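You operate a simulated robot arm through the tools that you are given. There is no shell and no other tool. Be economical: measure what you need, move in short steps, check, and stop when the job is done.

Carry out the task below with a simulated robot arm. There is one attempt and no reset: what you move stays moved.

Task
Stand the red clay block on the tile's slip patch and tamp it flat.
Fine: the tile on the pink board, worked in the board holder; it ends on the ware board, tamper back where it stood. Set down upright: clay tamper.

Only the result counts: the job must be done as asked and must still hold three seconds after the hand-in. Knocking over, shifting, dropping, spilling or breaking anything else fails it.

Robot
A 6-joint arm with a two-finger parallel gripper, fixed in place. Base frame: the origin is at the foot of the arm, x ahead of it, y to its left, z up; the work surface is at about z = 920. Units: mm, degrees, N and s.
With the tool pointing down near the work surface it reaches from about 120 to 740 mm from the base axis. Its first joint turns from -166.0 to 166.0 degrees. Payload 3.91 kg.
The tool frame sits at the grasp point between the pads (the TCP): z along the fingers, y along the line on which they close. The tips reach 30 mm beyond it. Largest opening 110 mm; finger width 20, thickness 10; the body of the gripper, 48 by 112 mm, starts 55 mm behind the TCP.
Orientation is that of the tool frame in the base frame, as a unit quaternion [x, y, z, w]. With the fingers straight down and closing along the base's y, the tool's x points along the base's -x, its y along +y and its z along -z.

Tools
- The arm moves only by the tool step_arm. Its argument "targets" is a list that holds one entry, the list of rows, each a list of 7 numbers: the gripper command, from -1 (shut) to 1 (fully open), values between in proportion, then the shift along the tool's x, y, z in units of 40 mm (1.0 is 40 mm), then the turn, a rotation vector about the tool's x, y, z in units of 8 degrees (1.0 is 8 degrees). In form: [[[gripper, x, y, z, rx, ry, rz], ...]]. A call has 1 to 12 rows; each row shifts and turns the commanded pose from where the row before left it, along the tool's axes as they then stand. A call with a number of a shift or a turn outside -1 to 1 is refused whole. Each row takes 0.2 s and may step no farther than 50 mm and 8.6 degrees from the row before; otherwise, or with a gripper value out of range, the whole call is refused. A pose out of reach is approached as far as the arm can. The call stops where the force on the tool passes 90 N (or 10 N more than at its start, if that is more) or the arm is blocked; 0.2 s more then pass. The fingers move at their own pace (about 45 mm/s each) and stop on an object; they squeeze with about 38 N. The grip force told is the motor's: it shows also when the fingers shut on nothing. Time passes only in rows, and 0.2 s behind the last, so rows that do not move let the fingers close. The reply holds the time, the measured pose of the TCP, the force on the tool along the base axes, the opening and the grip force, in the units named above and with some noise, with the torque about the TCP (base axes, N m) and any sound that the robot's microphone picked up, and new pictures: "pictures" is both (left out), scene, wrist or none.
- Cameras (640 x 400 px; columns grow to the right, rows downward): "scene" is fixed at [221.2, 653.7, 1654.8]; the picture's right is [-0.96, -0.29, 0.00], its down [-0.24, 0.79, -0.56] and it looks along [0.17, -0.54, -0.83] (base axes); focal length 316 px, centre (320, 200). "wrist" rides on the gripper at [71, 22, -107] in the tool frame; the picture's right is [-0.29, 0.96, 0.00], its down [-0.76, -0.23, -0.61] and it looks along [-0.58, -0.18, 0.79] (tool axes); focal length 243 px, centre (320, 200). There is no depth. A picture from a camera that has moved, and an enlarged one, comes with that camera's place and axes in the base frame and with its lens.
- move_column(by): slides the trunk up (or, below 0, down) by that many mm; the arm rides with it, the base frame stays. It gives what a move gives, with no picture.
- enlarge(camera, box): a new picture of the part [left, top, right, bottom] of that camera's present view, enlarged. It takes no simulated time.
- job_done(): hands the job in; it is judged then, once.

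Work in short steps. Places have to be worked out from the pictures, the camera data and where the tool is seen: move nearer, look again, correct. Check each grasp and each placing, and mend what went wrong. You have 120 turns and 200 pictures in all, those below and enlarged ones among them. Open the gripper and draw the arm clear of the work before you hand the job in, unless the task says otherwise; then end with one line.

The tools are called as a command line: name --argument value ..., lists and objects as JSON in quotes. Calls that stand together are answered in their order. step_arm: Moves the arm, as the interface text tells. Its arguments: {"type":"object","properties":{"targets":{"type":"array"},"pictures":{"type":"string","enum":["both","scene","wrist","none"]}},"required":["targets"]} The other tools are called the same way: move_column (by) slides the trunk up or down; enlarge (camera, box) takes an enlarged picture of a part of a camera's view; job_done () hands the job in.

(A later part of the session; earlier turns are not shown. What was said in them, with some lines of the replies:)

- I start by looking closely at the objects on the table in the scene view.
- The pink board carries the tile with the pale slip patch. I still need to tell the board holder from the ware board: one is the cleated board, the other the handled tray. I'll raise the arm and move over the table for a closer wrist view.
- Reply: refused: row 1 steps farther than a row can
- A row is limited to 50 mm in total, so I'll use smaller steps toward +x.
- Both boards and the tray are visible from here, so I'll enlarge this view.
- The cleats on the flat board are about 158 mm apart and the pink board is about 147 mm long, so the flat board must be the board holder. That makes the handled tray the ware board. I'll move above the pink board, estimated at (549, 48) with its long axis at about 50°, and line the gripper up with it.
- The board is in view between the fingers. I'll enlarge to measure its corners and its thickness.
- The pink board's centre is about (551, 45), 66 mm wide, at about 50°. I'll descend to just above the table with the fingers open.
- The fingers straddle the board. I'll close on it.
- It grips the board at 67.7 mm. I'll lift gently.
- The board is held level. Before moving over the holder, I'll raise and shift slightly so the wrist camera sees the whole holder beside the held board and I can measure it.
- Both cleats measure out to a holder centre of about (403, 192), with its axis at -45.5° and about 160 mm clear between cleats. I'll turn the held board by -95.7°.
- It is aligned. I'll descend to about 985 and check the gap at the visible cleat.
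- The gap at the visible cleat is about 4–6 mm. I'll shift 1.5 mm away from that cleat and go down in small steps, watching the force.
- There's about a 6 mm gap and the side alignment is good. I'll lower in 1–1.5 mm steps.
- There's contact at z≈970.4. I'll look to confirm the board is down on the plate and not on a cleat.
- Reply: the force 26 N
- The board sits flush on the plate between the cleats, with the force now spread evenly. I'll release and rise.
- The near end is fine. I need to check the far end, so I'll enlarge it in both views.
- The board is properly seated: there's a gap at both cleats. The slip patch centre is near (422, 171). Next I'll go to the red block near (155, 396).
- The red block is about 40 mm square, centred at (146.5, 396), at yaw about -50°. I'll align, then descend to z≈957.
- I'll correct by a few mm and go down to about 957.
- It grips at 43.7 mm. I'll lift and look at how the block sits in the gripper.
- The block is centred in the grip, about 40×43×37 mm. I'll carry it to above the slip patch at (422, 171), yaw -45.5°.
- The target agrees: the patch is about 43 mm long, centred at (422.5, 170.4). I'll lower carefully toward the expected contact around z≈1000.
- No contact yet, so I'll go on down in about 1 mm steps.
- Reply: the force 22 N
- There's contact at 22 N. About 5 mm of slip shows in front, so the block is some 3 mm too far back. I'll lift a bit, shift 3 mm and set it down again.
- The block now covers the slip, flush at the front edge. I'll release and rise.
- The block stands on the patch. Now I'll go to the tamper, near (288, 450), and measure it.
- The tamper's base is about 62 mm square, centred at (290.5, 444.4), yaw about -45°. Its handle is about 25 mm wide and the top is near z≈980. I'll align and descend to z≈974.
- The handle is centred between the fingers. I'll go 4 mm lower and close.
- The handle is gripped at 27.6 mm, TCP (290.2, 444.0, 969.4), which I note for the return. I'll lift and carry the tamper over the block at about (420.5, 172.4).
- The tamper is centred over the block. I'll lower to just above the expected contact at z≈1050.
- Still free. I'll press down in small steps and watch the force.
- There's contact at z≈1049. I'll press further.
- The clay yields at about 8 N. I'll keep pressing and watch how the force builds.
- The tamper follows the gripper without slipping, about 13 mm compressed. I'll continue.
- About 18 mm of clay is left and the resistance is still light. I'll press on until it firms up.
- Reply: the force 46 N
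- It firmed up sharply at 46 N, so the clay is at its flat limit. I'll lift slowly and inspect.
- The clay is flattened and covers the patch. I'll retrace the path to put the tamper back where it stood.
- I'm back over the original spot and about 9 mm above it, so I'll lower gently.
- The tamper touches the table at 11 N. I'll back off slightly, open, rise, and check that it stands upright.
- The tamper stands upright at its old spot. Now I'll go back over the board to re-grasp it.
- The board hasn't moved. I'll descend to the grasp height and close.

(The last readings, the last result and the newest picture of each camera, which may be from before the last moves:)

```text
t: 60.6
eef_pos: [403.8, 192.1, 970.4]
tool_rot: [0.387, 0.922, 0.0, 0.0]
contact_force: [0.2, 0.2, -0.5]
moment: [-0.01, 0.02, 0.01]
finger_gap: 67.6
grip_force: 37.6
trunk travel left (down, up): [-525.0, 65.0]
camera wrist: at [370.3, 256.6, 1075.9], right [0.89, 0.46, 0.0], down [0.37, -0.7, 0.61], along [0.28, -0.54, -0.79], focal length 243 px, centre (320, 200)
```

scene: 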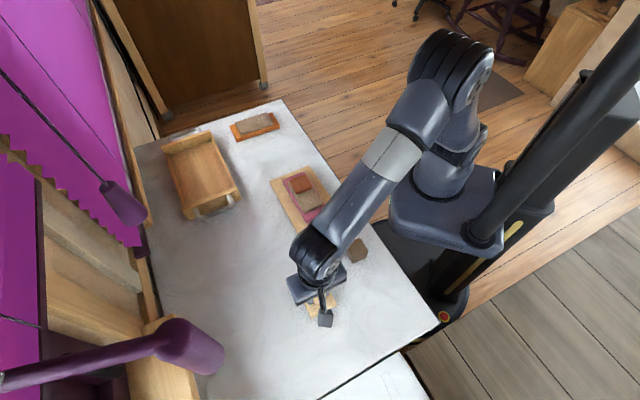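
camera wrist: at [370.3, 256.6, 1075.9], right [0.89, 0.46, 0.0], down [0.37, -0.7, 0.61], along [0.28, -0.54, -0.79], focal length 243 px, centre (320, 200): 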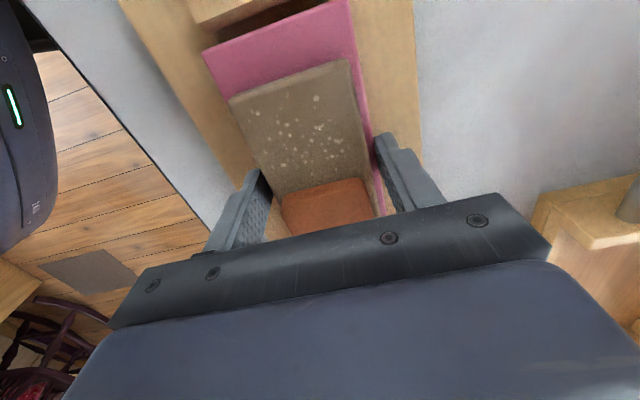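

It grips at 67.6 mm. I'll lift smoothly.

step_arm --targets '[[[-1, 0, 0, -0.2, 0, 0, 0], [-1, 0, 0, -0.5, 0, 0, 0], [-1, 0, 0, -0.8, 0, 0, 0], [-1, 0, 0, -0.8, 0, 0, 0], [-1, 0, 0, -0.8, 0, 0, 0], [-1, 0, 0, -0.5, 0, 0, 0], [-1, 0, 0, 0, 0, 0, 0]]]'

enlarge --camera "scene" --box '[140, 110, 340, 250]'

```text
t: 62.2
eef_pos: [404.6, 191.3, 1113.4]
tool_rot: [0.386, 0.922, -0.001, 0.001]
contact_force: [0.6, -0.4, -2.5]
moment: [0.01, 0.01, 0.01]
finger_gap: 67.4
grip_force: 37.7
trunk travel left (down, up): [-525.0, 65.0]
camera wrist: at [370.2, 256.7, 1220.7], right [0.89, 0.46, 0.0], down [0.37, -0.7, 0.61], along [0.28, -0.54, -0.79], focal length 243 px, centre (320, 200)
```

scene: 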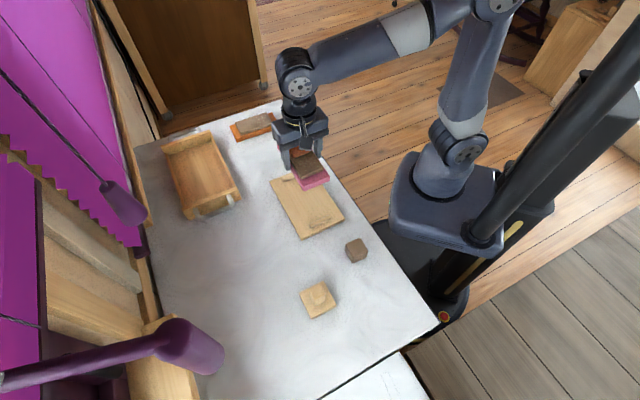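
wrist: 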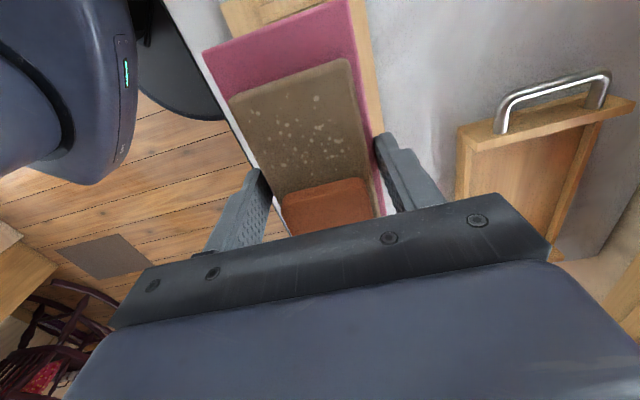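

```text
2.86 times, centred on (240, 180) of scene
camera zoom: at [221.2, 653.7, 1654.8], right [-0.96, -0.29, 0.0], down [-0.24, 0.79, -0.56], along [0.17, -0.54, -0.83], focal length 904 px, centre (549, 257)
```

zoom: 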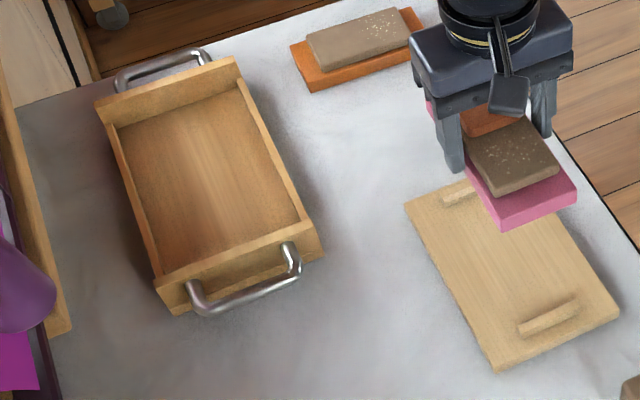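

The board is lifted cleanly with the clay on it. I'll move to where the wrist camera can see the tray beside the held board and measure the tray.

step_arm --targets '[[[-1, -0.6, 0.15, -0.28, 0, 0, 0], [-1, -0.85, 0.223, -0.28, 0, 0, 0], [-1, -0.85, 0.223, -0.28, 0, 0, 0], [-1, -0.85, 0.223, -0.28, 0, 0, 0], [-1, -0.85, 0.223, -0.28, 0, 0, 0], [-1, -0.22, 0.06, 0, 0, 0, 0], [-1, 0, 0, 0, 0, 0, 0]]]' --pictures "wrist"

enlarge --camera "wrist" --box '[350, 0, 640, 210]'

```text
t: 63.8
eef_pos: [554.0, 100.1, 1170.3]
tool_rot: [0.386, 0.922, 0.0, 0.0]
contact_force: [-0.5, -0.2, -3.1]
moment: [0.03, 0.04, 0.0]
finger_gap: 67.6
grip_force: 38.0
trunk travel left (down, up): [-525.0, 65.0]
camera wrist: at [520.2, 166.5, 1276.3], right [0.89, 0.46, 0.0], down [0.37, -0.7, 0.61], along [0.28, -0.54, -0.79], focal length 243 px, centre (320, 200)
```

wrist: 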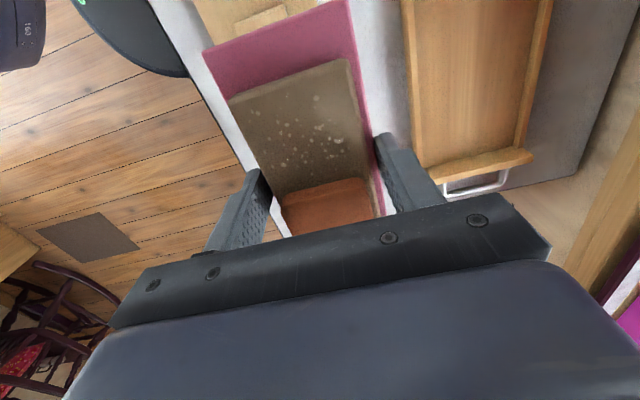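

```text
1.90 times, centred on (495, 105) of wrist
camera zoom: at [520.2, 166.5, 1276.3], right [0.89, 0.46, 0.0], down [0.37, -0.7, 0.61], along [0.28, -0.54, -0.79], focal length 462 px, centre (-13, 381)
```

zoom: 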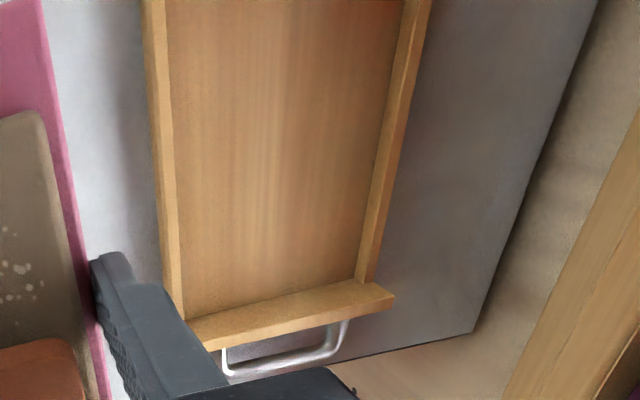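

The tray interior is about 132 mm wide and 230 mm long, with its axis at about -45°. I'll aim for (700, 211), in the nearer half of the tray and within reach. First I'll move over it at height.

step_arm --targets '[[[-1, -0.1, 0.6, 0.1, 0, 0, 0], [-1, -0.124, 0.9, 0.1, 0, 0, 0], [-1, -0.124, 0.9, 0.2, 0, 0, 0], [-1, -0.124, 0.9, 0.2, 0, 0, 0], [-1, -0.124, 0.9, 0.2, 0, 0, 0], [-1, -0.03, 0.3, 0.2, 0, 0, 0], [-1, 0, 0, 0, 0, 0, 0]]]'

enlarge --camera "wrist" --box '[170, 0, 490, 210]'

enlarge --camera "scene" --box '[140, 90, 280, 230]'

```text
t: 65.4
eef_pos: [680.0, 198.5, 1133.3]
tool_rot: [0.386, 0.922, 0.001, 0.001]
contact_force: [-0.3, 0.0, -3.7]
moment: [0.01, 0.01, -0.01]
finger_gap: 67.6
grip_force: 38.2
out of reach, approached as far as the arm can: row 5, 6
trunk travel left (down, up): [-525.0, 65.0]
camera wrist: at [646.8, 263.6, 1239.7], right [0.89, 0.46, 0.0], down [0.37, -0.7, 0.61], along [0.28, -0.54, -0.79], focal length 243 px, centre (320, 200)
```

scene: 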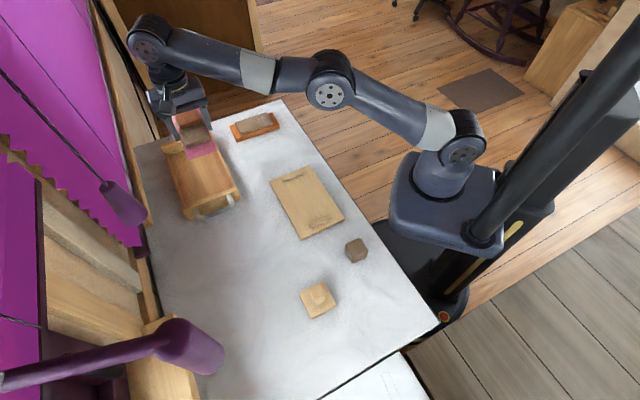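
wrist: 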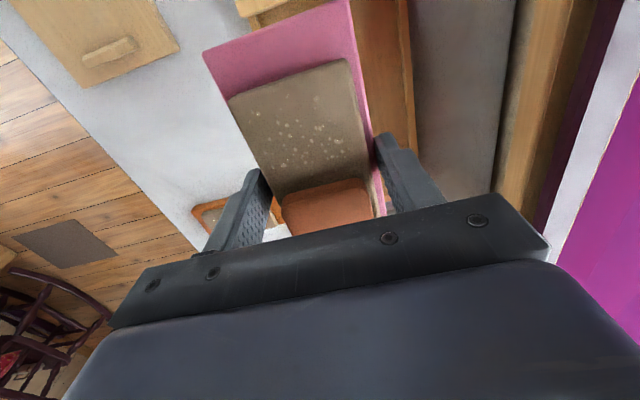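

```text
1.90 times, centred on (330, 105) of wrist
camera zoom: at [646.8, 263.6, 1239.7], right [0.89, 0.46, 0.0], down [0.37, -0.7, 0.61], along [0.28, -0.54, -0.79], focal length 462 px, centre (301, 381)
```

zoom: 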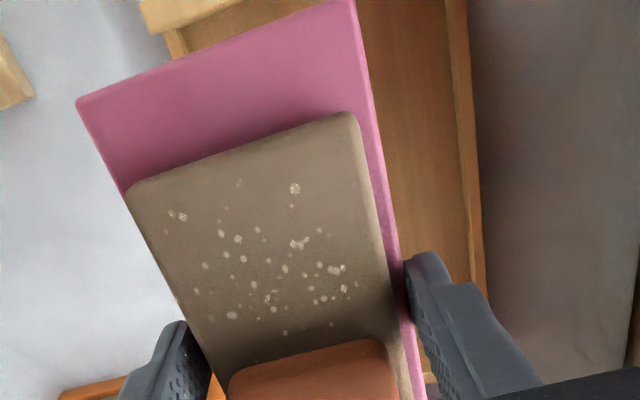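

```text
2.86 times, centred on (210, 160) of scene
camera zoom: at [221.2, 653.7, 1654.8], right [-0.96, -0.29, 0.0], down [-0.24, 0.79, -0.56], along [0.17, -0.54, -0.83], focal length 904 px, centre (634, 314)
```

zoom: 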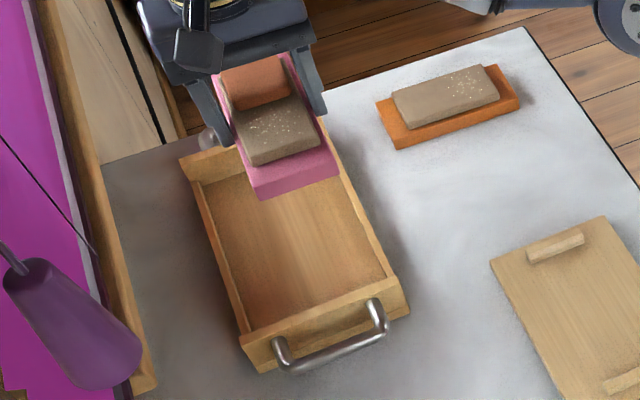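

This spot is just out of reach at this height, but reach grows lower down. I'll descend toward 1060, still above the tray walls, and see where it settles.

step_arm --targets '[[[-1, 0, 0, 0.8, 0, 0, 0], [-1, 0, 0, 0.8, 0, 0, 0], [-1, 0, 0, 0, 0, 0, 0]]]' --pictures "none"

```text
t: 66.2
eef_pos: [680.5, 196.5, 1068.7]
tool_rot: [0.387, 0.922, -0.001, 0.0]
contact_force: [-0.1, 0.4, -4.2]
moment: [0.03, 0.04, -0.01]
finger_gap: 67.5
grip_force: 38.1
trunk travel left (down, up): [-525.0, 65.0]
```

step_arm --targets '[[[-1, -0.05, 0.35, 0.1, 0, 0, 0], [-1, -0.05, 0.3, 0.1, 0, 0, 0], [-1, 0, 0, 0, 0, 0, 0]]]'

enlarge --camera "wrist" --box '[170, 0, 490, 210]'

enlarge --camera "scene" --box '[140, 90, 260, 230]'

```text
t: 67.0
eef_pos: [702.0, 213.1, 1060.0]
tool_rot: [0.387, 0.922, 0.0, 0.001]
contact_force: [0.0, 0.4, -2.7]
moment: [0.05, 0.05, 0.02]
finger_gap: 67.4
grip_force: 38.2
trunk travel left (down, up): [-525.0, 65.0]
camera wrist: at [667.4, 278.5, 1166.8], right [0.89, 0.46, 0.0], down [0.37, -0.7, 0.61], along [0.28, -0.54, -0.79], focal length 243 px, centre (320, 200)
```

scene: 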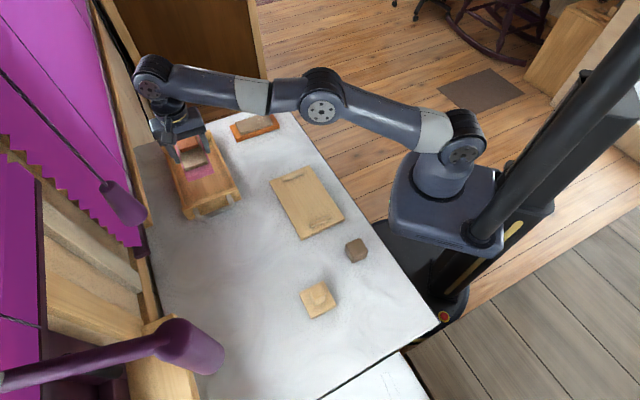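
wrist: 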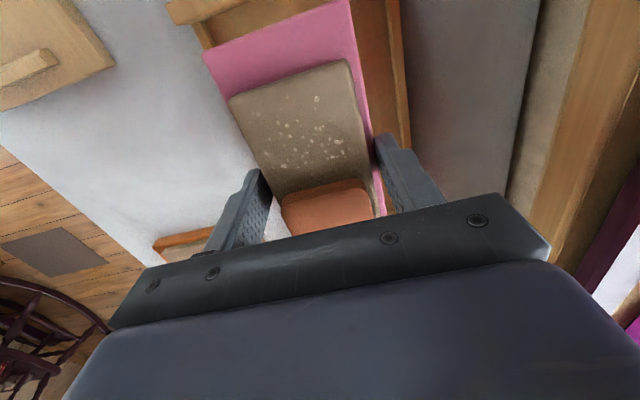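

```text
1.90 times, centred on (330, 105) of wrist
camera zoom: at [667.4, 278.5, 1166.8], right [0.89, 0.46, 0.0], down [0.37, -0.7, 0.61], along [0.28, -0.54, -0.79], focal length 462 px, centre (301, 381)
```

zoom: 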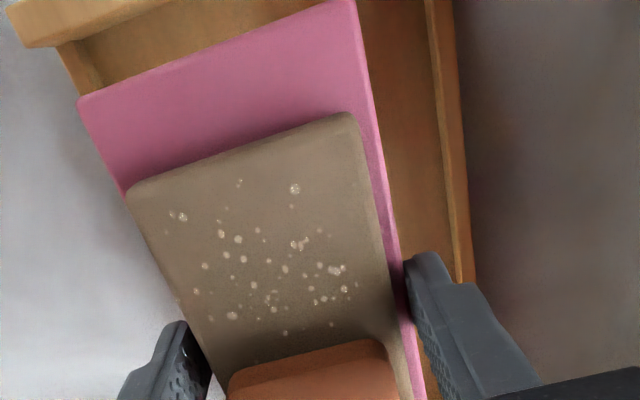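

```text
2.86 times, centred on (200, 160) of scene
camera zoom: at [221.2, 653.7, 1654.8], right [-0.96, -0.29, 0.0], down [-0.24, 0.79, -0.56], along [0.17, -0.54, -0.83], focal length 904 px, centre (663, 314)
```

zoom: 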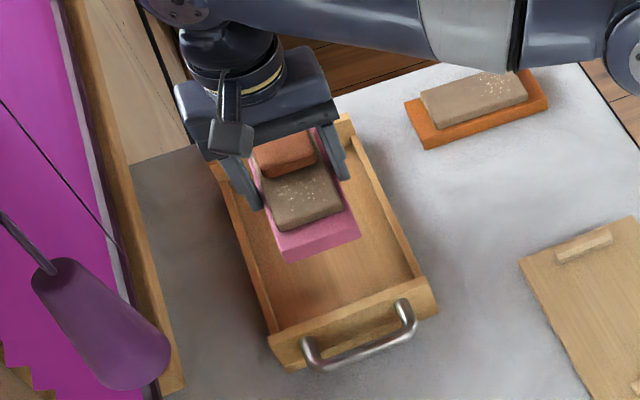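

The board is inside the tray outline with clearance on all sides. I'll lower into the tray in stages.

step_arm --targets '[[[-1, 0, 0, 0.7, 0, 0, 0], [-1, 0, 0, 0.6, 0, 0, 0], [-1, 0, 0, 0.4, 0, 0, 0], [-1, 0, 0, 0, 0, 0, 0]]]'

enlarge --camera "wrist" --box '[170, 0, 490, 210]'

enlarge --camera "scene" --box '[140, 100, 260, 230]'

```text
t: 68.0
eef_pos: [703.4, 212.2, 993.8]
tool_rot: [0.386, 0.923, 0.0, 0.0]
contact_force: [0.9, -0.1, -4.4]
moment: [0.04, 0.05, -0.05]
finger_gap: 67.5
grip_force: 37.8
trunk travel left (down, up): [-525.0, 65.0]
camera wrist: at [668.5, 278.9, 1099.8], right [0.89, 0.46, 0.0], down [0.37, -0.7, 0.61], along [0.28, -0.54, -0.79], focal length 243 px, centre (320, 200)
```

scene: 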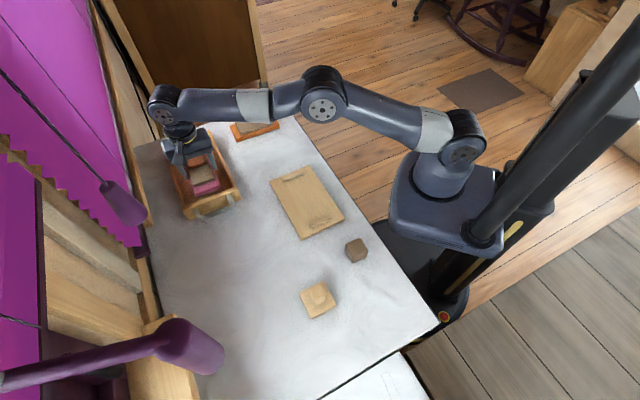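
wrist: 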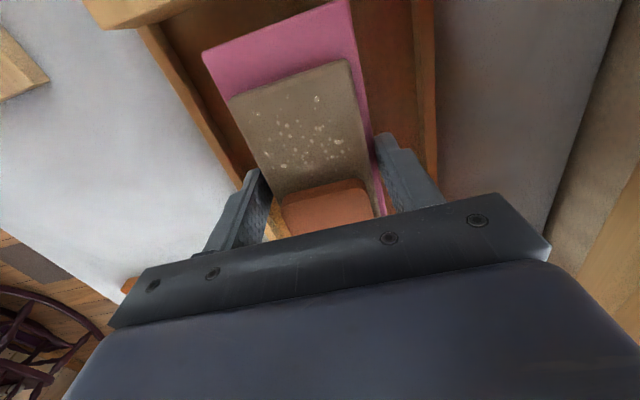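

```text
1.90 times, centred on (330, 105) of wrist
camera zoom: at [668.5, 278.9, 1099.8], right [0.89, 0.46, 0.0], down [0.37, -0.7, 0.61], along [0.28, -0.54, -0.79], focal length 462 px, centre (301, 381)
```

zoom: 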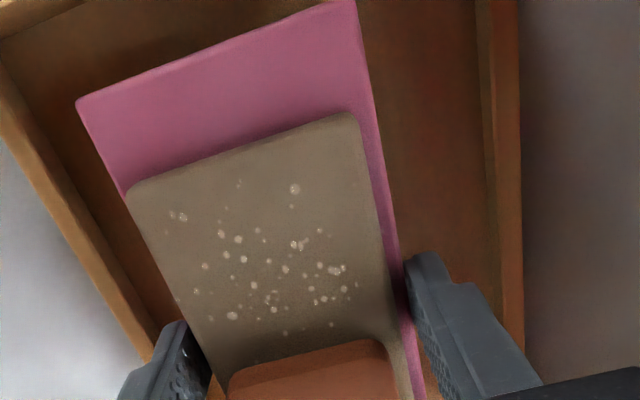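

```text
3.08 times, centred on (200, 165) of scene
camera zoom: at [221.2, 653.7, 1654.8], right [-0.96, -0.29, 0.0], down [-0.24, 0.79, -0.56], along [0.17, -0.54, -0.83], focal length 973 px, centre (689, 308)
```

zoom: 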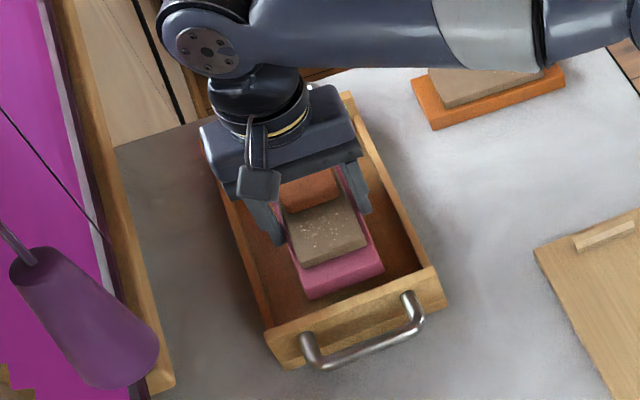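

It's going in with clearance. I'll lower further in small steps.

step_arm --targets '[[[-1, 0, 0, 0.25, 0, 0, 0], [-1, 0, 0, 0.2, 0, 0, 0], [-1, 0, 0, 0, 0, 0, 0]]]' --pictures "wrist"

enlarge --camera "wrist" --box '[170, 0, 490, 210]'

```text
t: 68.8
eef_pos: [701.2, 212.3, 975.4]
tool_rot: [0.387, 0.922, 0.0, 0.0]
contact_force: [-0.1, -0.4, -3.3]
moment: [0.03, 0.03, 0.0]
finger_gap: 67.3
grip_force: 38.4
trunk travel left (down, up): [-525.0, 65.0]
camera wrist: at [668.7, 278.7, 1081.7], right [0.89, 0.46, 0.0], down [0.37, -0.7, 0.61], along [0.28, -0.54, -0.79], focal length 243 px, centre (320, 200)
```

wrist: 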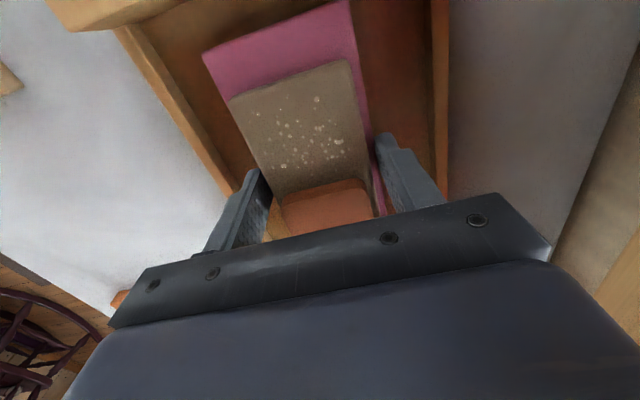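

```text
1.90 times, centred on (330, 105) of wrist
camera zoom: at [668.7, 278.7, 1081.7], right [0.89, 0.46, 0.0], down [0.37, -0.7, 0.61], along [0.28, -0.54, -0.79], focal length 462 px, centre (301, 381)
```

zoom: 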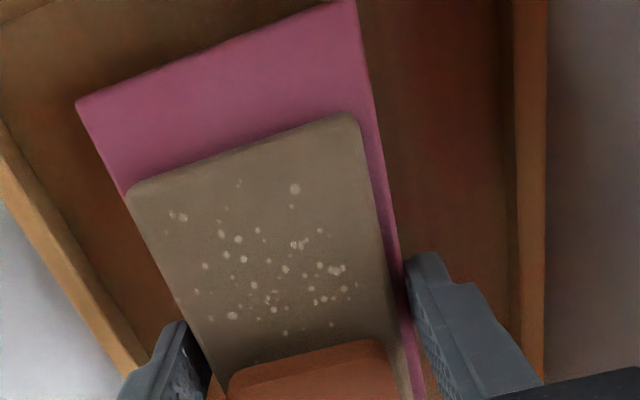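

I'll shift 3 mm away from the nearer wall, then lower toward the floor in ~1.5 mm steps.

step_arm --targets '[[[-1, 0, 0.075, 0.08, 0, 0, 0], [-1, 0, 0, 0.04, 0, 0, 0], [-1, 0, 0, 0.04, 0, 0, 0], [-1, 0, 0, 0, 0, 0, 0]]]' --pictures "none"

```text
t: 69.8
eef_pos: [703.9, 215.3, 969.5]
tool_rot: [0.387, 0.922, 0.001, 0.0]
contact_force: [0.8, 0.5, 1.0]
moment: [-0.12, 0.01, 0.05]
finger_gap: 67.4
grip_force: 38.1
trunk travel left (down, up): [-525.0, 65.0]
```

step_arm --targets '[[[-1, 0, 0, 0.03, 0, 0, 0], [-1, 0, 0, 0, 0, 0, 0]]]' --pictures "none"

```text
t: 70.4
eef_pos: [703.1, 215.4, 971.2]
tool_rot: [0.387, 0.922, 0.001, 0.002]
contact_force: [5.1, 1.6, 11.5]
moment: [0.04, 0.52, 0.04]
finger_gap: 67.3
grip_force: 38.0
trunk travel left (down, up): [-525.0, 65.0]
```

It has contacted the tray floor. I'll take a quick visual check before releasing.

enlarge --camera "scene" --box '[150, 110, 250, 225]'

enlarge --camera "wrist" --box '[100, 0, 480, 260]'

```text
3.48 times, centred on (200, 168) of scene
camera zoom: at [221.2, 653.7, 1654.8], right [-0.96, -0.29, 0.0], down [-0.24, 0.79, -0.56], along [0.17, -0.54, -0.83], focal length 1100 px, centre (737, 313)
```

zoom: 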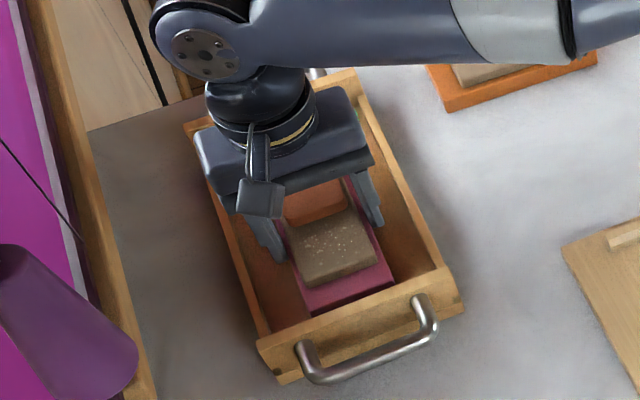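

```text
1.54 times, centred on (290, 130) of wrist
camera zoom: at [669.9, 280.8, 1075.7], right [0.89, 0.46, 0.0], down [0.37, -0.7, 0.61], along [0.28, -0.54, -0.79], focal length 373 px, centre (366, 308)
```

zoom: 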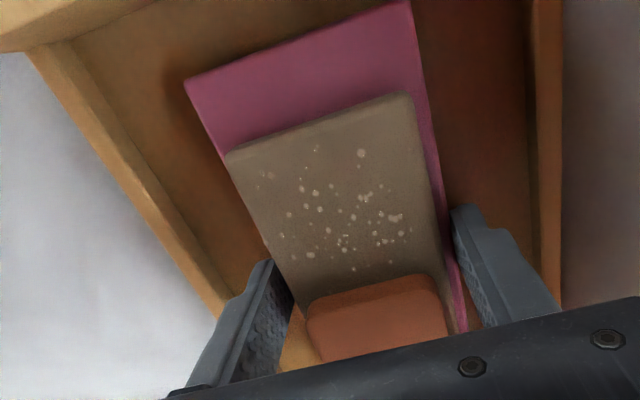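

The board lies flat on the tray floor. I'll open just enough (about 82 mm) so the fingers clear the tray walls, then go straight up.

step_arm --targets '[[[-1, 0, 0, -0.02, 0, 0, 0], [0.35, 0, 0, 0, 0, 0, 0], [0.5, 0, 0, 0, 0, 0, 0], [0.5, 0, 0, 0, 0, 0, 0]]]' --pictures "none"

```text
t: 71.4
eef_pos: [703.3, 213.7, 968.5]
tool_rot: [0.387, 0.922, 0.0, -0.001]
contact_force: [-0.2, 0.1, 0.0]
moment: [-0.01, 0.0, 0.0]
finger_gap: 82.7
grip_force: 0.1
trunk travel left (down, up): [-525.0, 65.0]
```

Released cleanly. I'll rise straight up, then retract.

step_arm --targets '[[[0.5, 0, 0, -0.3, 0, 0, 0], [0.5, 0, 0, -0.6, 0, 0, 0], [0.5, 0, 0, -0.8, 0, 0, 0], [0.5, 0, 0, -0.6, 0, 0, 0], [0.5, 0, -0.8, -0.5, 0, 0, 0], [0.5, 0, -0.9, -0.4, 0, 0, 0], [1, 0, -0.9, -0.4, 0, 0, 0], [1, 0, -0.9, -0.4, 0, 0, 0], [1, 0, -0.9, 0, 0, 0, 0], [1, 0, -0.9, 0, 0, 0, 0], [1, 0, 0, 0, 0, 0, 0]]]'

enlarge --camera "scene" --box '[140, 100, 260, 230]'

enlarge --camera "scene" --box '[260, 160, 420, 340]'

```text
t: 73.8
eef_pos: [549.4, 66.0, 1126.9]
tool_rot: [0.388, 0.922, -0.001, 0.0]
contact_force: [-0.9, 0.0, 0.0]
moment: [0.04, -0.03, 0.0]
finger_gap: 110.1
grip_force: 0.1
out of reach, approached as far as the arm can: row 4
trunk travel left (down, up): [-525.0, 65.0]
camera wrist: at [515.7, 131.7, 1234.5], right [0.89, 0.46, 0.0], down [0.37, -0.7, 0.61], along [0.28, -0.54, -0.79], focal length 243 px, centre (320, 200)
```

scene: 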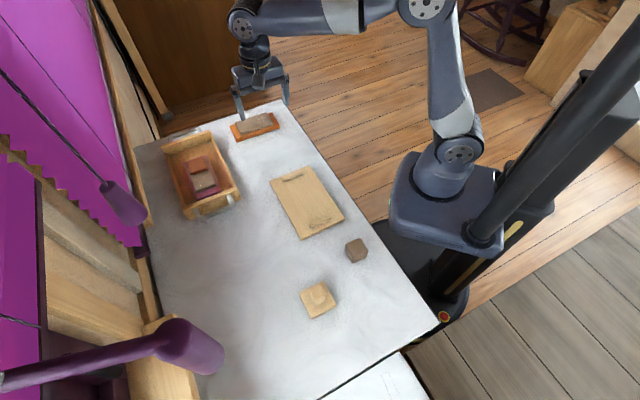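
wrist: 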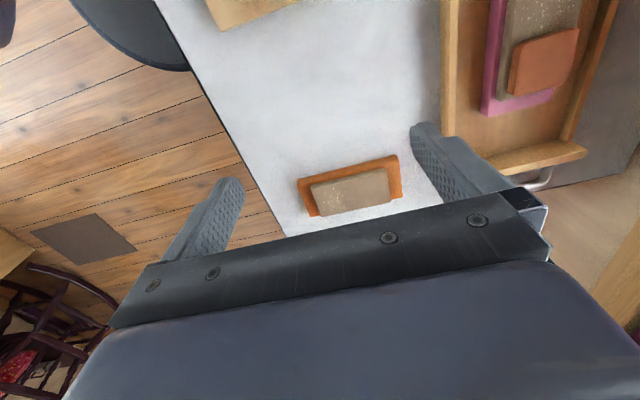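

```text
3.08 times, centred on (200, 165) of scene
camera zoom: at [221.2, 653.7, 1654.8], right [-0.96, -0.29, 0.0], down [-0.24, 0.79, -0.56], along [0.17, -0.54, -0.83], focal length 973 px, centre (689, 308)
```

zoom: 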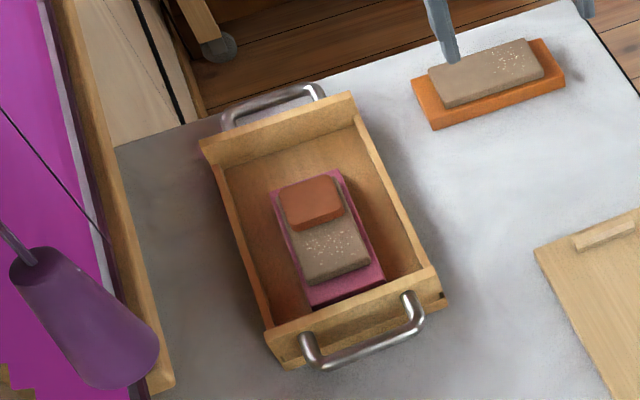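

```text
2.22 times, centred on (340, 250) of scene
camera zoom: at [221.2, 653.7, 1654.8], right [-0.96, -0.29, 0.0], down [-0.24, 0.79, -0.56], along [0.17, -0.54, -0.83], focal length 703 px, centre (276, 89)
```

zoom: 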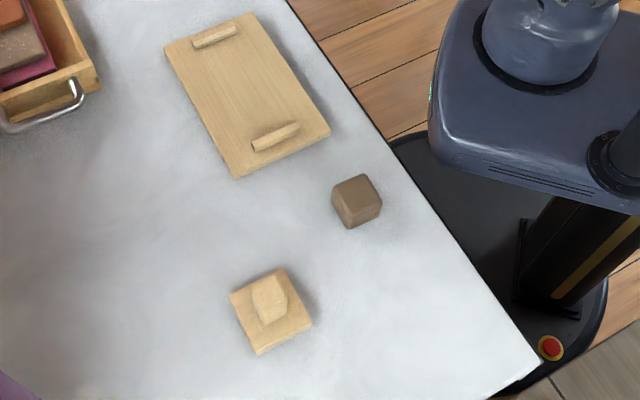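

The tile with the flattened clay sits on its pink board in the handled tray. The tamper stands upright at its spot, the holder, brown block and orange board are undisturbed, and the arm is clear, so I'm handing in.

job_done

```text
The job is handed in.
```

I stood the red clay block on the slip patch and tamped it flat in the cleated board. The tile, still on its pink board, now sits in the handled tray, and the tamper is upright back at its spot. Nothing was labelled: I took the cleated board as the board holder because the pink board fits between its cleats, and the tray as the ware board.
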